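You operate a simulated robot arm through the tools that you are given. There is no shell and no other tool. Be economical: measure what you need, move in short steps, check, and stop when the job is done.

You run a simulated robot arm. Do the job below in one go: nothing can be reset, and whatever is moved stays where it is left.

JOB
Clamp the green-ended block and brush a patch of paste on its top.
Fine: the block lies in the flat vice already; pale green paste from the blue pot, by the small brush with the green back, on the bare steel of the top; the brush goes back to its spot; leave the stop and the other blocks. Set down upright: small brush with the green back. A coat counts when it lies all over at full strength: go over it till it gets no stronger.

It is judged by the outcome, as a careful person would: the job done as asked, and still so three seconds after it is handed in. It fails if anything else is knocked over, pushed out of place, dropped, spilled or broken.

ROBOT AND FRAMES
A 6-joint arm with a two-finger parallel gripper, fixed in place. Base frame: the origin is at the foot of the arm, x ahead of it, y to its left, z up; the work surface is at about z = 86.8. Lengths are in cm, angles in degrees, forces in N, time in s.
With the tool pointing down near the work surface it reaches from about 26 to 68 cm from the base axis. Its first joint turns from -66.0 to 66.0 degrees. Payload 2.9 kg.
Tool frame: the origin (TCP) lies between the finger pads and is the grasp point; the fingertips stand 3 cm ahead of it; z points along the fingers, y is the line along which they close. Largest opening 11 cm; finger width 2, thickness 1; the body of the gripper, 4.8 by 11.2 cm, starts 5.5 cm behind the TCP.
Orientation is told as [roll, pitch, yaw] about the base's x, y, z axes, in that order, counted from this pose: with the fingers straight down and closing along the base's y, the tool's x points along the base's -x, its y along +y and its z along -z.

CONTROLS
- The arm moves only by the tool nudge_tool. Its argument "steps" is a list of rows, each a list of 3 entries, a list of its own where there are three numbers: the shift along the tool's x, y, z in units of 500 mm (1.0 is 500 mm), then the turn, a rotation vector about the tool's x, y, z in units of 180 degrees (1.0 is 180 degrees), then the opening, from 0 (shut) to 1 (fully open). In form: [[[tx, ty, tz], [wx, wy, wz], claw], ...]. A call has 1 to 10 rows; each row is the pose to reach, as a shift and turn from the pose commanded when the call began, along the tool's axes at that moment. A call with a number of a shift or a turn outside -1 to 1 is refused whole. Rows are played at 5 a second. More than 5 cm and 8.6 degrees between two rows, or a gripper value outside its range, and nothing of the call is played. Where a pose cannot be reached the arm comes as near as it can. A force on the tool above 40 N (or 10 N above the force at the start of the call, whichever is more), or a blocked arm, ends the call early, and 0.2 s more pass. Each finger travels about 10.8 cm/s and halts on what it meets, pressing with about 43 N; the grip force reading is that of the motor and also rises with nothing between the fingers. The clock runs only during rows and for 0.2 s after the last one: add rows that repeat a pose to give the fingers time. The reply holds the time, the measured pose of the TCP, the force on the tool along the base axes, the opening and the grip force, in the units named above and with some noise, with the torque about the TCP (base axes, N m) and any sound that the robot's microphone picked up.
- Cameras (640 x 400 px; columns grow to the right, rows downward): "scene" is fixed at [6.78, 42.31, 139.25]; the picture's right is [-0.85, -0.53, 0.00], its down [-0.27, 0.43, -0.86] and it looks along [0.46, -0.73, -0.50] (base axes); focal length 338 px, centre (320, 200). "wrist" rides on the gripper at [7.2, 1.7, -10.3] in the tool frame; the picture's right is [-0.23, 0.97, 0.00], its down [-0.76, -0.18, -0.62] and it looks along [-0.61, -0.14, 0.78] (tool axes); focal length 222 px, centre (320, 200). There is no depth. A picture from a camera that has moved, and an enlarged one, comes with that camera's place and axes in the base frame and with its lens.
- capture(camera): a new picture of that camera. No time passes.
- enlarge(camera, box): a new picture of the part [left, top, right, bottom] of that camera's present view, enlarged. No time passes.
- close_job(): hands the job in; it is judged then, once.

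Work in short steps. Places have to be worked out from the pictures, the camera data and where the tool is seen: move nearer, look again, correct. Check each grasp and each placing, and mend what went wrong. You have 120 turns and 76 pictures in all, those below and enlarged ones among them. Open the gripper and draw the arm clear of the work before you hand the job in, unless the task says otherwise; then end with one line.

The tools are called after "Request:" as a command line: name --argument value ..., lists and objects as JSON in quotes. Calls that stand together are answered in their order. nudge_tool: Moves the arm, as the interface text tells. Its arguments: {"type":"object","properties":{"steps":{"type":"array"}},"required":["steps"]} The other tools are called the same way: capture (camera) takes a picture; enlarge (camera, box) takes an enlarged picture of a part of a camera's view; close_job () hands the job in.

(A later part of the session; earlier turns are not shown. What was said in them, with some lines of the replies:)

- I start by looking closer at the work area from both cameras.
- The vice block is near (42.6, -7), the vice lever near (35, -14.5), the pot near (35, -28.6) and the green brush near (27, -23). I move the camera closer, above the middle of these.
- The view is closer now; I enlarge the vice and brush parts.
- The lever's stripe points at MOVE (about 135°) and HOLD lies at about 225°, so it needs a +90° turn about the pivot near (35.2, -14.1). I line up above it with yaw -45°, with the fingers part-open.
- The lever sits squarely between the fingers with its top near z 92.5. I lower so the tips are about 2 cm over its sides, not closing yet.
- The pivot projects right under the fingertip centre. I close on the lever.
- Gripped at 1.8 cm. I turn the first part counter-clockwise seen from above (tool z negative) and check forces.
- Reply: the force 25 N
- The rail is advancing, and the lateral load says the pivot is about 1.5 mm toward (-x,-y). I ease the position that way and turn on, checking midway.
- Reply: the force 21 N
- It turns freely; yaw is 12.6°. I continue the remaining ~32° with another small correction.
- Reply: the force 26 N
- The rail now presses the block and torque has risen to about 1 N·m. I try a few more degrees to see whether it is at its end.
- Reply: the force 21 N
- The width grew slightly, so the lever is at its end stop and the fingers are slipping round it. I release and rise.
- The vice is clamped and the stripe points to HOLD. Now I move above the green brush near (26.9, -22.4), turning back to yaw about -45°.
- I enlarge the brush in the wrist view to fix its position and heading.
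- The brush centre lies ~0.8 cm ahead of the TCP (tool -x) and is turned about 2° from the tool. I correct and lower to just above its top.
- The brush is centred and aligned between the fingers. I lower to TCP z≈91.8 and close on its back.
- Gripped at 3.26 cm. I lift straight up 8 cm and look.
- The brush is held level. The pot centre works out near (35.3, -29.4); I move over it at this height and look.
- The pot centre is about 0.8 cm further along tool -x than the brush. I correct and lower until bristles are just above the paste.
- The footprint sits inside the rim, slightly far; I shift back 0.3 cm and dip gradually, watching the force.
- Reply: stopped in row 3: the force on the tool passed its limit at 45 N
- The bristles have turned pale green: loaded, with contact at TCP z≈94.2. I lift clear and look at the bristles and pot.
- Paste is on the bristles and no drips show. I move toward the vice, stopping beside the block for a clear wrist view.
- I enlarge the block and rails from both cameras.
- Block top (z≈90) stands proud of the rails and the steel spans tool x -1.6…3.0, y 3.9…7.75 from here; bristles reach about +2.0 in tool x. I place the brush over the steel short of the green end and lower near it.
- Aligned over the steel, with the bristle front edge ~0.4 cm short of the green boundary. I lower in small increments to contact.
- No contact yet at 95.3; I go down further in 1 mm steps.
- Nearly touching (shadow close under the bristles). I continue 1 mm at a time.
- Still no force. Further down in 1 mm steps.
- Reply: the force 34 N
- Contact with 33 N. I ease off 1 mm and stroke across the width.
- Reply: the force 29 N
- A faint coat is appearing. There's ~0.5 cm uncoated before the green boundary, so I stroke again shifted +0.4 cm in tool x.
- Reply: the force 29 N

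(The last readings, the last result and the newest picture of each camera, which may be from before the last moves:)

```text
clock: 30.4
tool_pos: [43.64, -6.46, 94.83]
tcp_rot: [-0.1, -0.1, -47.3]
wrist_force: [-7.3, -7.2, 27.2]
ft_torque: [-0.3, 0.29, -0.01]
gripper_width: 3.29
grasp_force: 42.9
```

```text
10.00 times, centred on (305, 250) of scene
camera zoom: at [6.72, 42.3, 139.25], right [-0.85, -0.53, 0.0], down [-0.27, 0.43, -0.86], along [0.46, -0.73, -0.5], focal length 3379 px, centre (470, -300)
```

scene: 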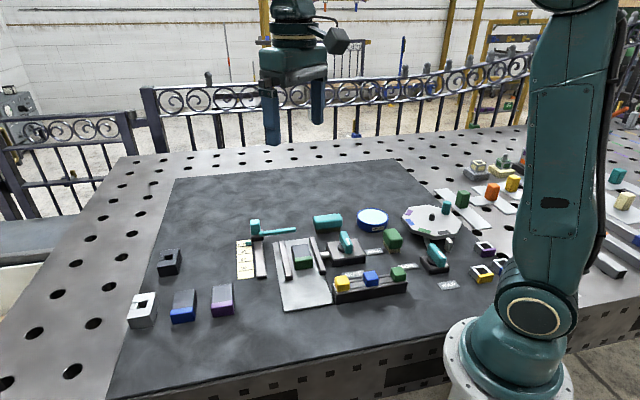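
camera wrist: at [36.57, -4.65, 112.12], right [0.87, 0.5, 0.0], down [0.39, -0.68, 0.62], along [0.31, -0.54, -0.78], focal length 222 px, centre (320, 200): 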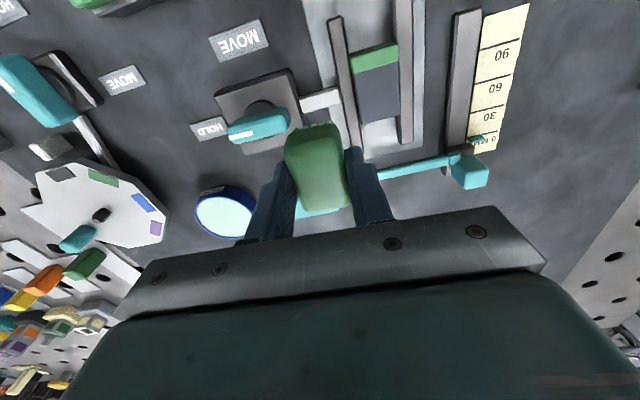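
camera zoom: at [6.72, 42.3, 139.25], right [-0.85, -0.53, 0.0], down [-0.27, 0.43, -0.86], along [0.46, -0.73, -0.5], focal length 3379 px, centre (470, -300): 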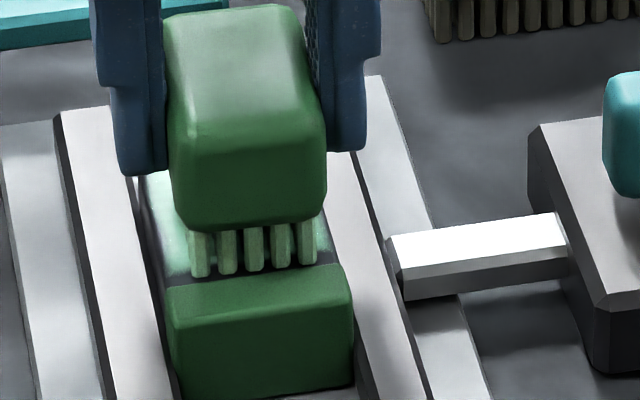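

The coat builds while bristles grow drier. I lift and step aside to see the coat.

Request:
nudge_tool --steps '[[[0, 0, -0.04], [0, 0, 0], 0.15], [[0, 0, -0.1], [0, 0, 0], 0.15], [[0, -0.06, -0.13], [0, 0, 0], 0.15], [[0, -0.13, -0.13], [0, 0, 0], 0.15]]'

Request:
enlarge --camera "wrist" --box '[310, 20, 440, 150]'

Request:
enlarge --camera "scene" --box '[280, 200, 350, 270]'

```text
clock: 31.4
tool_pos: [38.91, -10.51, 101.3]
tcp_rot: [0.0, -0.1, -47.2]
wrist_force: [0.6, -0.4, -0.5]
ft_torque: [0.01, -0.03, 0.0]
gripper_width: 3.3
grasp_force: 43.2
```

```text
3.08 times, centred on (375, 85) of wrist
camera zoom: at [35.14, -4.13, 111.52], right [0.87, 0.5, 0.0], down [0.39, -0.68, 0.62], along [0.31, -0.54, -0.78], focal length 684 px, centre (151, 554)
```

zoom: 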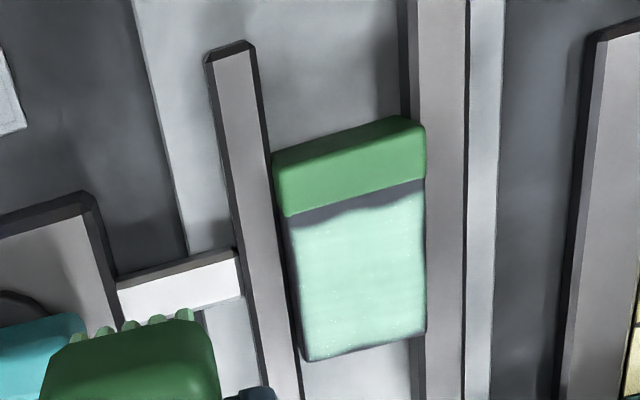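

```text
5.71 times, centred on (315, 235) of scene
camera zoom: at [6.78, 42.31, 139.25], right [-0.85, -0.53, 0.0], down [-0.27, 0.43, -0.86], along [0.46, -0.73, -0.5], focal length 1931 px, centre (349, 0)
```

zoom: 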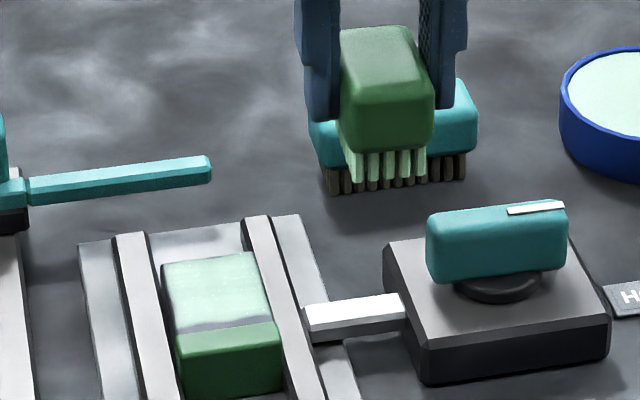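

The coat covers all but a ~0.55 cm strip next to the green end. I go back with +0.5 cm in tool x and stroke there.

Request:
nudge_tool --steps '[[[0.01, 0.065, 0], [0, 0, 0], 0.15], [[0.01, 0.13, 0], [0, 0, 0], 0.15], [[0.01, 0.13, 0.08], [0, 0, 0], 0.15], [[0.01, 0.13, 0.12], [0, 0, 0], 0.15]]'

Request:
nudge_tool --steps '[[[0, 0, 0.005], [0, 0, 0], 0.15], [[0, 0, 0.01], [0, 0, 0], 0.15], [[0, 0.01, 0.01], [0, 0, 0], 0.15], [[0, 0.019, 0.01], [0, 0, 0], 0.15], [[0, 0.01, 0.01], [0, 0, 0], 0.15], [[0, 0, 0.01], [0, 0, 0], 0.15], [[0, -0.01, 0.01], [0, 0, 0], 0.15], [[0, -0.019, 0.01], [0, 0, 0], 0.15], [[0, -0.01, 0.01], [0, 0, 0], 0.15], [[0, 0, 0.01], [0, 0, 0], 0.15]]'

Request:
enlarge --camera "scene" --box '[285, 230, 325, 270]'

```text
clock: 32.4
tool_pos: [43.57, -5.88, 95.41]
tcp_rot: [0.0, -0.2, -47.2]
wrist_force: [0.5, -0.2, 0.0]
ft_torque: [0.03, 0.03, 0.02]
gripper_width: 3.27
grasp_force: 43.4
```

```text
clock: 34.6
tool_pos: [43.35, -5.94, 94.83]
tcp_rot: [-0.1, -0.1, -47.4]
wrist_force: [-6.8, -7.3, 28.9]
ft_torque: [-0.29, 0.28, -0.01]
gripper_width: 3.26
grasp_force: 43.0
```

```text
10.00 times, centred on (305, 250) of scene
camera zoom: at [6.73, 42.3, 139.25], right [-0.85, -0.53, 0.0], down [-0.27, 0.43, -0.86], along [0.46, -0.73, -0.5], focal length 3379 px, centre (470, -300)
```

zoom: 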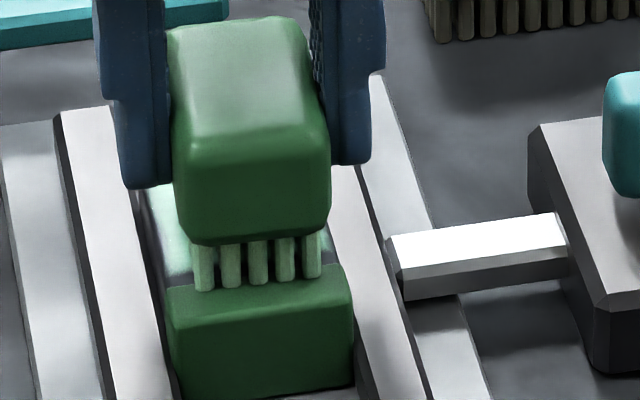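

I lift aside to check the strip and make sure the green end stayed clean.

Request:
nudge_tool --steps '[[[0, 0, -0.04], [0, 0, 0], 0.15], [[0, 0, -0.1], [0, 0, 0], 0.15], [[0, -0.06, -0.13], [0, 0, 0], 0.15], [[0, -0.13, -0.13], [0, 0, 0], 0.15]]'

Request:
enlarge --camera "wrist" --box '[310, 20, 440, 150]'

Request:
enlarge --camera "scene" --box '[280, 200, 350, 270]'

```text
clock: 35.6
tool_pos: [38.74, -10.37, 101.12]
tcp_rot: [0.0, -0.1, -47.0]
wrist_force: [0.3, -0.1, -0.5]
ft_torque: [0.01, 0.0, 0.01]
gripper_width: 3.25
grasp_force: 43.1
```

```text
3.08 times, centred on (375, 85) of wrist
camera zoom: at [35.05, -3.95, 111.46], right [0.87, 0.5, 0.0], down [0.39, -0.68, 0.62], along [0.31, -0.54, -0.78], focal length 684 px, centre (151, 554)
```

zoom: 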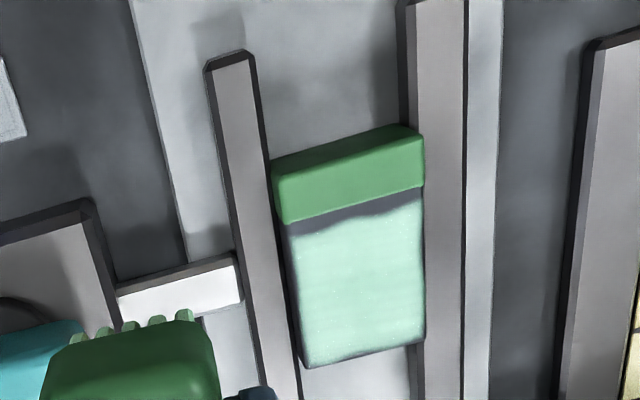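

```text
5.71 times, centred on (315, 235) of scene
camera zoom: at [6.78, 42.31, 139.25], right [-0.85, -0.53, 0.0], down [-0.27, 0.43, -0.86], along [0.46, -0.73, -0.5], focal length 1931 px, centre (349, 0)
```

zoom: 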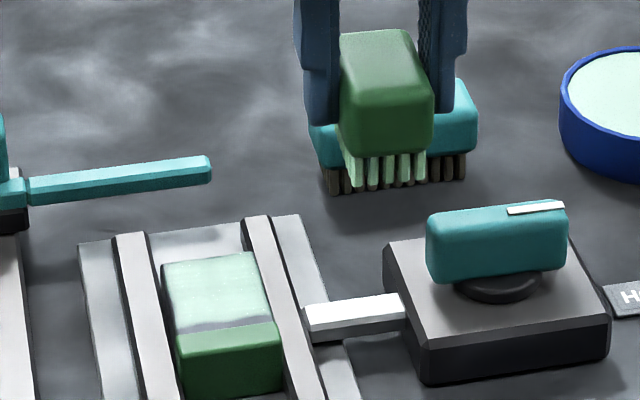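

The passes over the strip did not widen the patch, so its extent is set and the green end is clean. To be sure of full strength I reload at the pot, using the same dip pose, and go over it again.

Request:
nudge_tool --steps '[[[-0.042, -0.051, 0], [0, 0, 0], 0.15], [[-0.085, -0.103, 0], [0, 0, 0], 0.15], [[-0.127, -0.154, 0], [0, 0, 0], 0.15], [[-0.169, -0.205, 0], [0, 0, 0], 0.15], [[-0.212, -0.257, 0], [0, 0, 0], 0.15], [[-0.254, -0.308, 0.015], [0, 0, 0], 0.15], [[-0.254, -0.308, 0.08], [0, 0, 0], 0.15], [[-0.254, -0.308, 0.13], [0, 0, 0], 0.15]]'

Request:
enlarge --camera "scene" --box '[345, 190, 405, 235]'

```text
clock: 37.4
tool_pos: [35.98, -30.04, 94.79]
tcp_rot: [0.1, -0.2, -47.2]
wrist_force: [-0.1, 0.1, -0.9]
ft_torque: [0.01, -0.01, 0.01]
gripper_width: 3.27
grasp_force: 43.0
```

```text
8.89 times, centred on (375, 212) of scene
camera zoom: at [6.78, 42.31, 139.25], right [-0.85, -0.53, 0.0], down [-0.27, 0.43, -0.86], along [0.46, -0.73, -0.5], focal length 3004 px, centre (-169, 89)
```

zoom: 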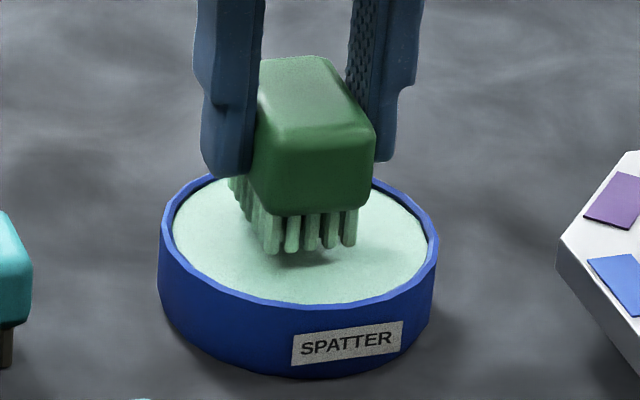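

Right above the paste; I dip gently.

Request:
nudge_tool --steps '[[[0, 0, 0.006], [0, 0, 0], 0.15], [[0, 0, 0.009], [0, 0, 0], 0.15], [[0, 0, 0.012], [0, 0, 0], 0.15], [[0, 0, 0.012], [0, 0, 0], 0.15]]'

```text
clock: 38.4
tool_pos: [35.96, -29.96, 94.16]
tcp_rot: [0.0, -0.1, -47.1]
wrist_force: [-1.0, -0.7, -0.1]
ft_torque: [0.02, -0.02, 0.01]
gripper_width: 3.28
grasp_force: 43.0
```

No contact force yet; another 2 mm in small steps.

Request:
nudge_tool --steps '[[[0, 0, 0.001], [0, 0, 0], 0.15], [[0, 0, 0.002], [0, 0, 0], 0.15], [[0, 0, 0.003], [0, 0, 0], 0.15], [[0, 0, 0.004], [0, 0, 0], 0.15]]'

Request:
enlarge --camera "scene" --box '[345, 190, 405, 235]'

```text
clock: 39.4
tool_pos: [36.01, -30.0, 94.13]
tcp_rot: [0.0, -0.2, -47.1]
wrist_force: [-1.0, 2.7, 7.1]
ft_torque: [0.13, 0.09, -0.03]
gripper_width: 3.27
grasp_force: 42.8
```

```text
8.89 times, centred on (375, 212) of scene
camera zoom: at [6.77, 42.32, 139.24], right [-0.85, -0.53, 0.0], down [-0.27, 0.43, -0.86], along [0.46, -0.73, -0.5], focal length 3004 px, centre (-169, 89)
```

zoom: 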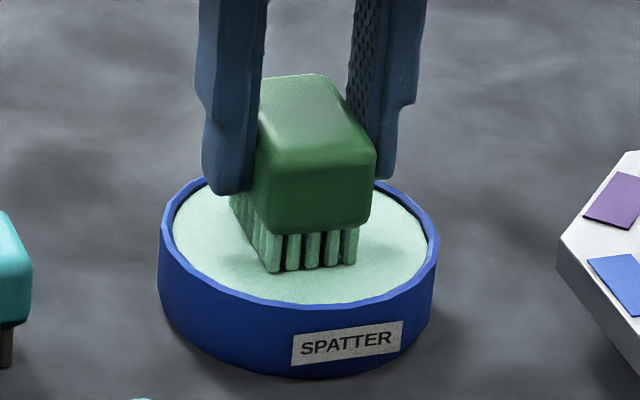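

Loaded (7 N contact). I lift and return to just above the block.

Request:
nudge_tool --steps '[[[0, 0, -0.06], [0, 0, 0], 0.15], [[0, 0, -0.15], [0, 0, 0], 0.15], [[0.04, 0.073, -0.16], [0, 0, 0], 0.15], [[0.08, 0.146, -0.16], [0, 0, 0], 0.15], [[0.12, 0.219, -0.16], [0, 0, 0], 0.15], [[0.161, 0.292, -0.16], [0, 0, 0], 0.15], [[0.202, 0.365, -0.16], [0, 0, 0], 0.15], [[0.242, 0.438, -0.16], [0, 0, 0], 0.15], [[0.242, 0.438, -0.09], [0, 0, 0], 0.15], [[0.242, 0.438, -0.026], [0, 0, 0], 0.15]]'

Request:
nudge_tool --steps '[[[0, 0, 0.005], [0, 0, 0], 0.15], [[0, 0, 0.01], [0, 0, 0], 0.15], [[0, 0.009, 0.01], [0, 0, 0], 0.15], [[0, 0.018, 0.01], [0, 0, 0], 0.15], [[0, 0.009, 0.01], [0, 0, 0], 0.15], [[0, 0, 0.01], [0, 0, 0], 0.15], [[0, -0.009, 0.01], [0, 0, 0], 0.15], [[0, -0.018, 0.01], [0, 0, 0], 0.15], [[0, -0.009, 0.01], [0, 0, 0], 0.15], [[0, 0, 0.01], [0, 0, 0], 0.15]]'

Request:
nudge_tool --steps '[[[0.006, 0.009, 0], [0, 0, 0], 0.15], [[0.008, 0.018, 0], [0, 0, 0], 0.15], [[0.008, 0.009, 0], [0, 0, 0], 0.15], [[0.008, 0, 0], [0, 0, 0], 0.15], [[0.008, -0.009, 0], [0, 0, 0], 0.15], [[0.008, -0.018, 0], [0, 0, 0], 0.15], [[0.0, -0.018, 0], [0, 0, 0], 0.15], [[-0.006, -0.009, 0], [0, 0, 0], 0.15], [[-0.006, 0.009, 0], [0, 0, 0], 0.15], [[0, 0, 0], [0, 0, 0], 0.15]]'

```text
clock: 41.6
tool_pos: [43.63, -6.39, 95.34]
tcp_rot: [0.0, -0.3, -47.2]
wrist_force: [1.0, -0.3, -0.2]
ft_torque: [-0.02, 0.03, 0.06]
gripper_width: 3.27
grasp_force: 43.0
```

```text
clock: 43.8
tool_pos: [43.73, -6.28, 94.82]
tcp_rot: [-0.1, -0.1, -47.2]
wrist_force: [-5.1, -6.2, 23.3]
ft_torque: [-0.31, 0.2, -0.03]
gripper_width: 3.24
grasp_force: 42.9
```

```text
clock: 46.0
tool_pos: [43.91, -6.29, 94.85]
tcp_rot: [0.1, -0.3, -47.2]
wrist_force: [6.9, -1.4, 20.1]
ft_torque: [0.02, -0.19, -0.01]
gripper_width: 3.29
grasp_force: 42.8
```

Another two full passes done at about 20–25 N; I lift aside and look.

Request:
nudge_tool --steps '[[[0, 0, -0.04], [0, 0, 0], 0.15], [[0, 0, -0.1], [0, 0, 0], 0.15], [[0, -0.06, -0.13], [0, 0, 0], 0.15], [[0, -0.13, -0.13], [0, 0, 0], 0.15]]'

Request:
enlarge --camera "wrist" --box '[310, 20, 440, 150]'

Request:
enlarge --camera "scene" --box '[280, 200, 350, 270]'

```text
clock: 47.0
tool_pos: [38.93, -10.62, 101.31]
tcp_rot: [0.0, -0.2, -47.1]
wrist_force: [-0.2, 0.5, -1.1]
ft_torque: [0.03, -0.04, 0.03]
gripper_width: 3.27
grasp_force: 43.2
```

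```text
3.08 times, centred on (375, 85) of wrist
camera zoom: at [35.26, -4.3, 111.52], right [0.87, 0.5, 0.0], down [0.39, -0.68, 0.62], along [0.31, -0.54, -0.78], focal length 684 px, centre (151, 554)
```

zoom: 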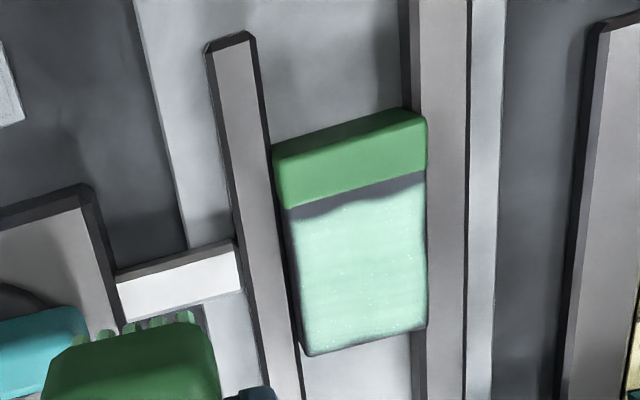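

```text
5.71 times, centred on (315, 235) of scene
camera zoom: at [6.78, 42.31, 139.25], right [-0.85, -0.53, 0.0], down [-0.27, 0.43, -0.86], along [0.46, -0.73, -0.5], focal length 1931 px, centre (349, 0)
```

zoom: 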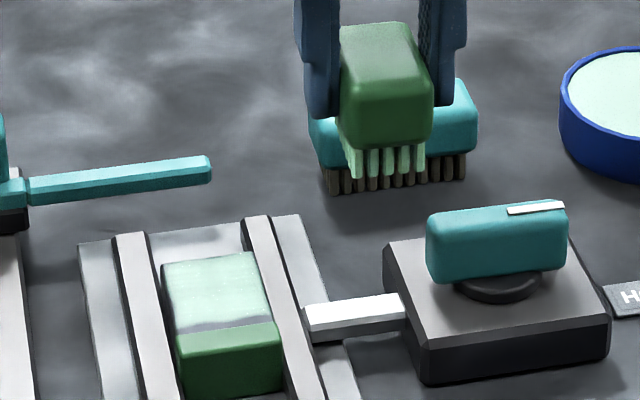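

No further change in strength — the coat is full. I take the brush back above its spot (commanded offsets place it at about (27.4, -22.95)).

Request:
nudge_tool --steps '[[[-0.004, -0.067, 0], [0, 0, 0], 0.15], [[-0.009, -0.135, 0], [0, 0, 0], 0.15], [[-0.013, -0.202, 0], [0, 0, 0], 0.15], [[-0.018, -0.27, 0], [0, 0, 0], 0.15], [[-0.022, -0.337, 0], [0, 0, 0], 0.15], [[-0.022, -0.337, 0.08], [0, 0, 0], 0.15], [[-0.022, -0.337, 0.15], [0, 0, 0], 0.15], [[-0.022, -0.337, 0.175], [0, 0, 0], 0.15]]'

Request:
enlarge --camera "scene" --box '[340, 180, 440, 270]'

```text
clock: 48.8
tool_pos: [27.6, -23.0, 92.43]
tcp_rot: [0.1, -0.1, -47.3]
wrist_force: [0.9, 0.4, -0.7]
ft_torque: [0.01, 0.01, 0.02]
gripper_width: 3.3
grasp_force: 43.0
```

```text
4.44 times, centred on (390, 225) of scene
camera zoom: at [6.78, 42.31, 139.25], right [-0.85, -0.53, 0.0], down [-0.27, 0.43, -0.86], along [0.46, -0.73, -0.5], focal length 1502 px, centre (9, 89)
```

zoom: 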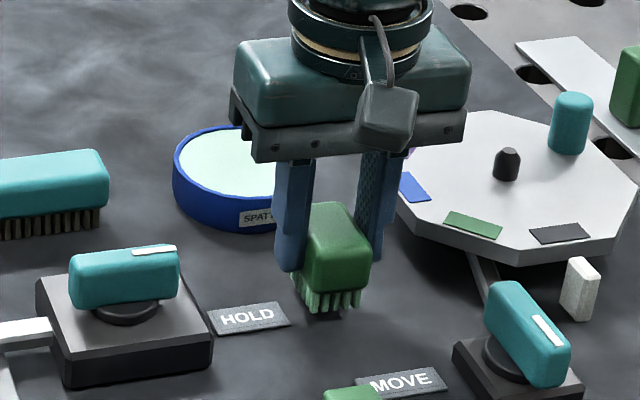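

It matches the pick-up picture, hovering slightly. I lower in small steps till contact.

Request:
nudge_tool --steps '[[[0, 0, 0.006], [0, 0, 0], 0.15], [[0, 0, 0.01], [0, 0, 0], 0.15], [[0, 0, 0.013], [0, 0, 0], 0.15], [[0, 0, 0.015], [0, 0, 0], 0.15]]'

```text
clock: 49.8
tool_pos: [27.46, -23.03, 91.76]
tcp_rot: [0.0, -0.1, -47.2]
wrist_force: [0.3, 0.6, 0.5]
ft_torque: [0.0, 0.04, -0.01]
gripper_width: 3.3
grasp_force: 42.9
```

At 91.76 there is no load yet; I creep down a further 1–2 mm.

Request:
nudge_tool --steps '[[[0, 0, 0.001], [0, 0, 0], 0.15], [[0, 0, 0.002], [0, 0, 0], 0.15], [[0, 0, 0.002], [0, 0, 0], 0.15]]'

Request:
enlarge --camera "scene" --box '[360, 215, 430, 270]'

```text
clock: 50.6
tool_pos: [27.48, -22.96, 91.8]
tcp_rot: [0.0, -0.2, -47.2]
wrist_force: [-2.4, -0.2, 9.3]
ft_torque: [-0.02, 0.15, -0.04]
gripper_width: 3.27
grasp_force: 43.1
```

```text
7.27 times, centred on (395, 242) of scene
camera zoom: at [6.77, 42.32, 139.25], right [-0.85, -0.53, 0.0], down [-0.27, 0.43, -0.86], along [0.46, -0.73, -0.5], focal length 2458 px, centre (-226, -109)
```

zoom: 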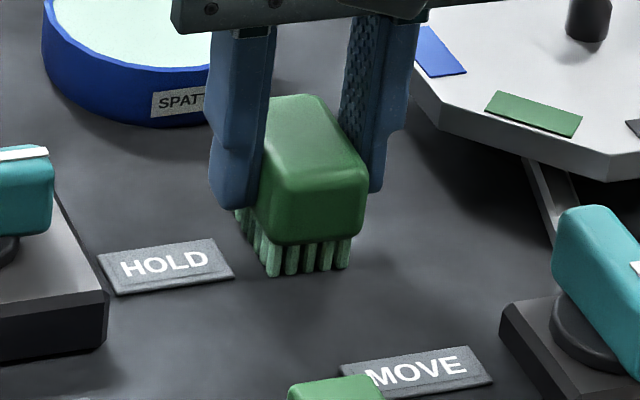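

Standing on its bristles with 9 N. I open moderately and rise straight up.

Request:
nudge_tool --steps '[[[0, 0, -0.001], [0, 0, 0], 0.32], [[0, 0, -0.001], [0, 0, 0], 0.45], [[0, 0, -0.001], [0, 0, 0], 0.45], [[0, 0, -0.06], [0, 0, 0], 0.45], [[0, 0, -0.14], [0, 0, 0], 0.45], [[0, 0, -0.22], [0, 0, 0], 0.45]]'

Request:
enlarge --camera "scene" --box '[340, 180, 440, 270]'

```text
clock: 52.0
tool_pos: [27.42, -23.03, 102.64]
tcp_rot: [0.0, -0.1, -47.2]
wrist_force: [0.2, 0.0, -0.8]
ft_torque: [0.03, -0.01, 0.01]
gripper_width: 4.94
grasp_force: 0.1
```

```text
4.44 times, centred on (390, 225) of scene
camera zoom: at [6.78, 42.31, 139.25], right [-0.85, -0.53, 0.0], down [-0.27, 0.43, -0.86], along [0.46, -0.73, -0.5], focal length 1502 px, centre (9, 89)
```

zoom: 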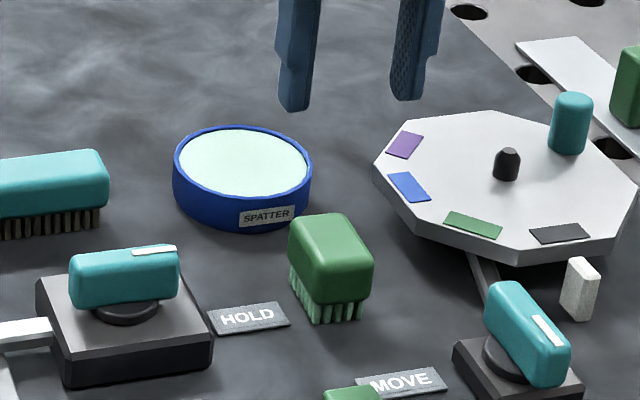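

The brush stands upright exactly on its old spot. I draw the arm up and open, then check the whole scene.

Request:
nudge_tool --steps '[[[0, 0, -0.08], [0, 0, 0], 0.6], [[0, 0, -0.16], [0, 0, 0], 0.8], [[0, 0, -0.24], [0, 0, 0], 1], [[0, 0, -0.32], [0, 0, 0], 1]]'

Request:
capture --camera "scene"

Request:
enlarge --camera "scene" --box '[275, 215, 345, 280]'

```text
clock: 53.0
tool_pos: [27.16, -22.91, 118.92]
tcp_rot: [0.0, -0.2, -47.2]
wrist_force: [-0.5, 0.0, -0.3]
ft_torque: [-0.04, 0.01, -0.05]
gripper_width: 11.01
grasp_force: 0.1
```

```text
23 pictures are left
```

scene: 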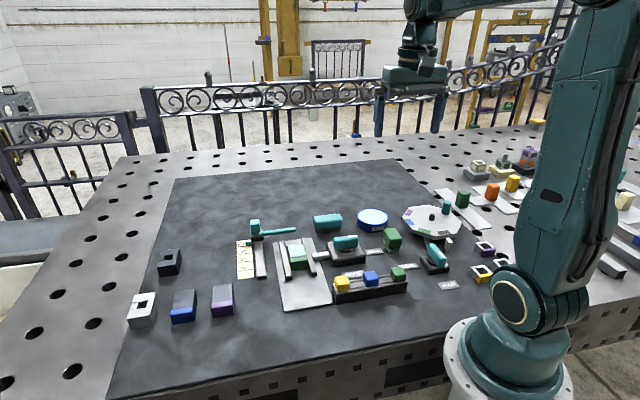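

```text
6.15 times, centred on (310, 248) of scene
camera zoom: at [6.78, 42.31, 139.25], right [-0.85, -0.53, 0.0], down [-0.27, 0.43, -0.86], along [0.46, -0.73, -0.5], focal length 2080 px, centre (382, -92)
```

zoom: 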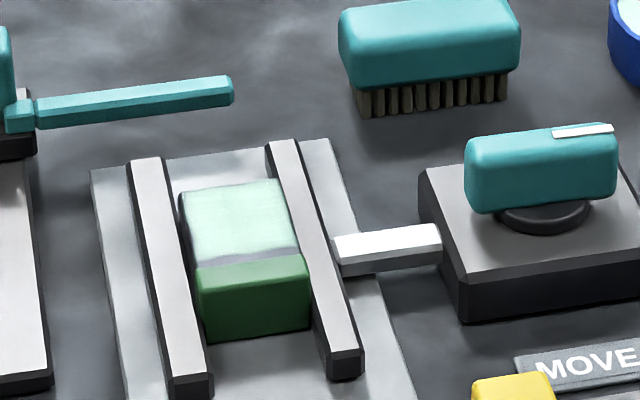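

The vice is on HOLD with the block held, the coat is complete, the brush is back, and nothing else has moved. I hand in.

Request:
close_job

```text
The job is handed in.
```

The green-ended block is clamped with the vice lever at HOLD. Its steel top has a coat of pale green paste that got no stronger on repeat passes. A bare strip of about 0.5 cm remains next to the green end: strokes over it left no paste. The small green-backed brush stands upright on its spot, and nothing else moved.
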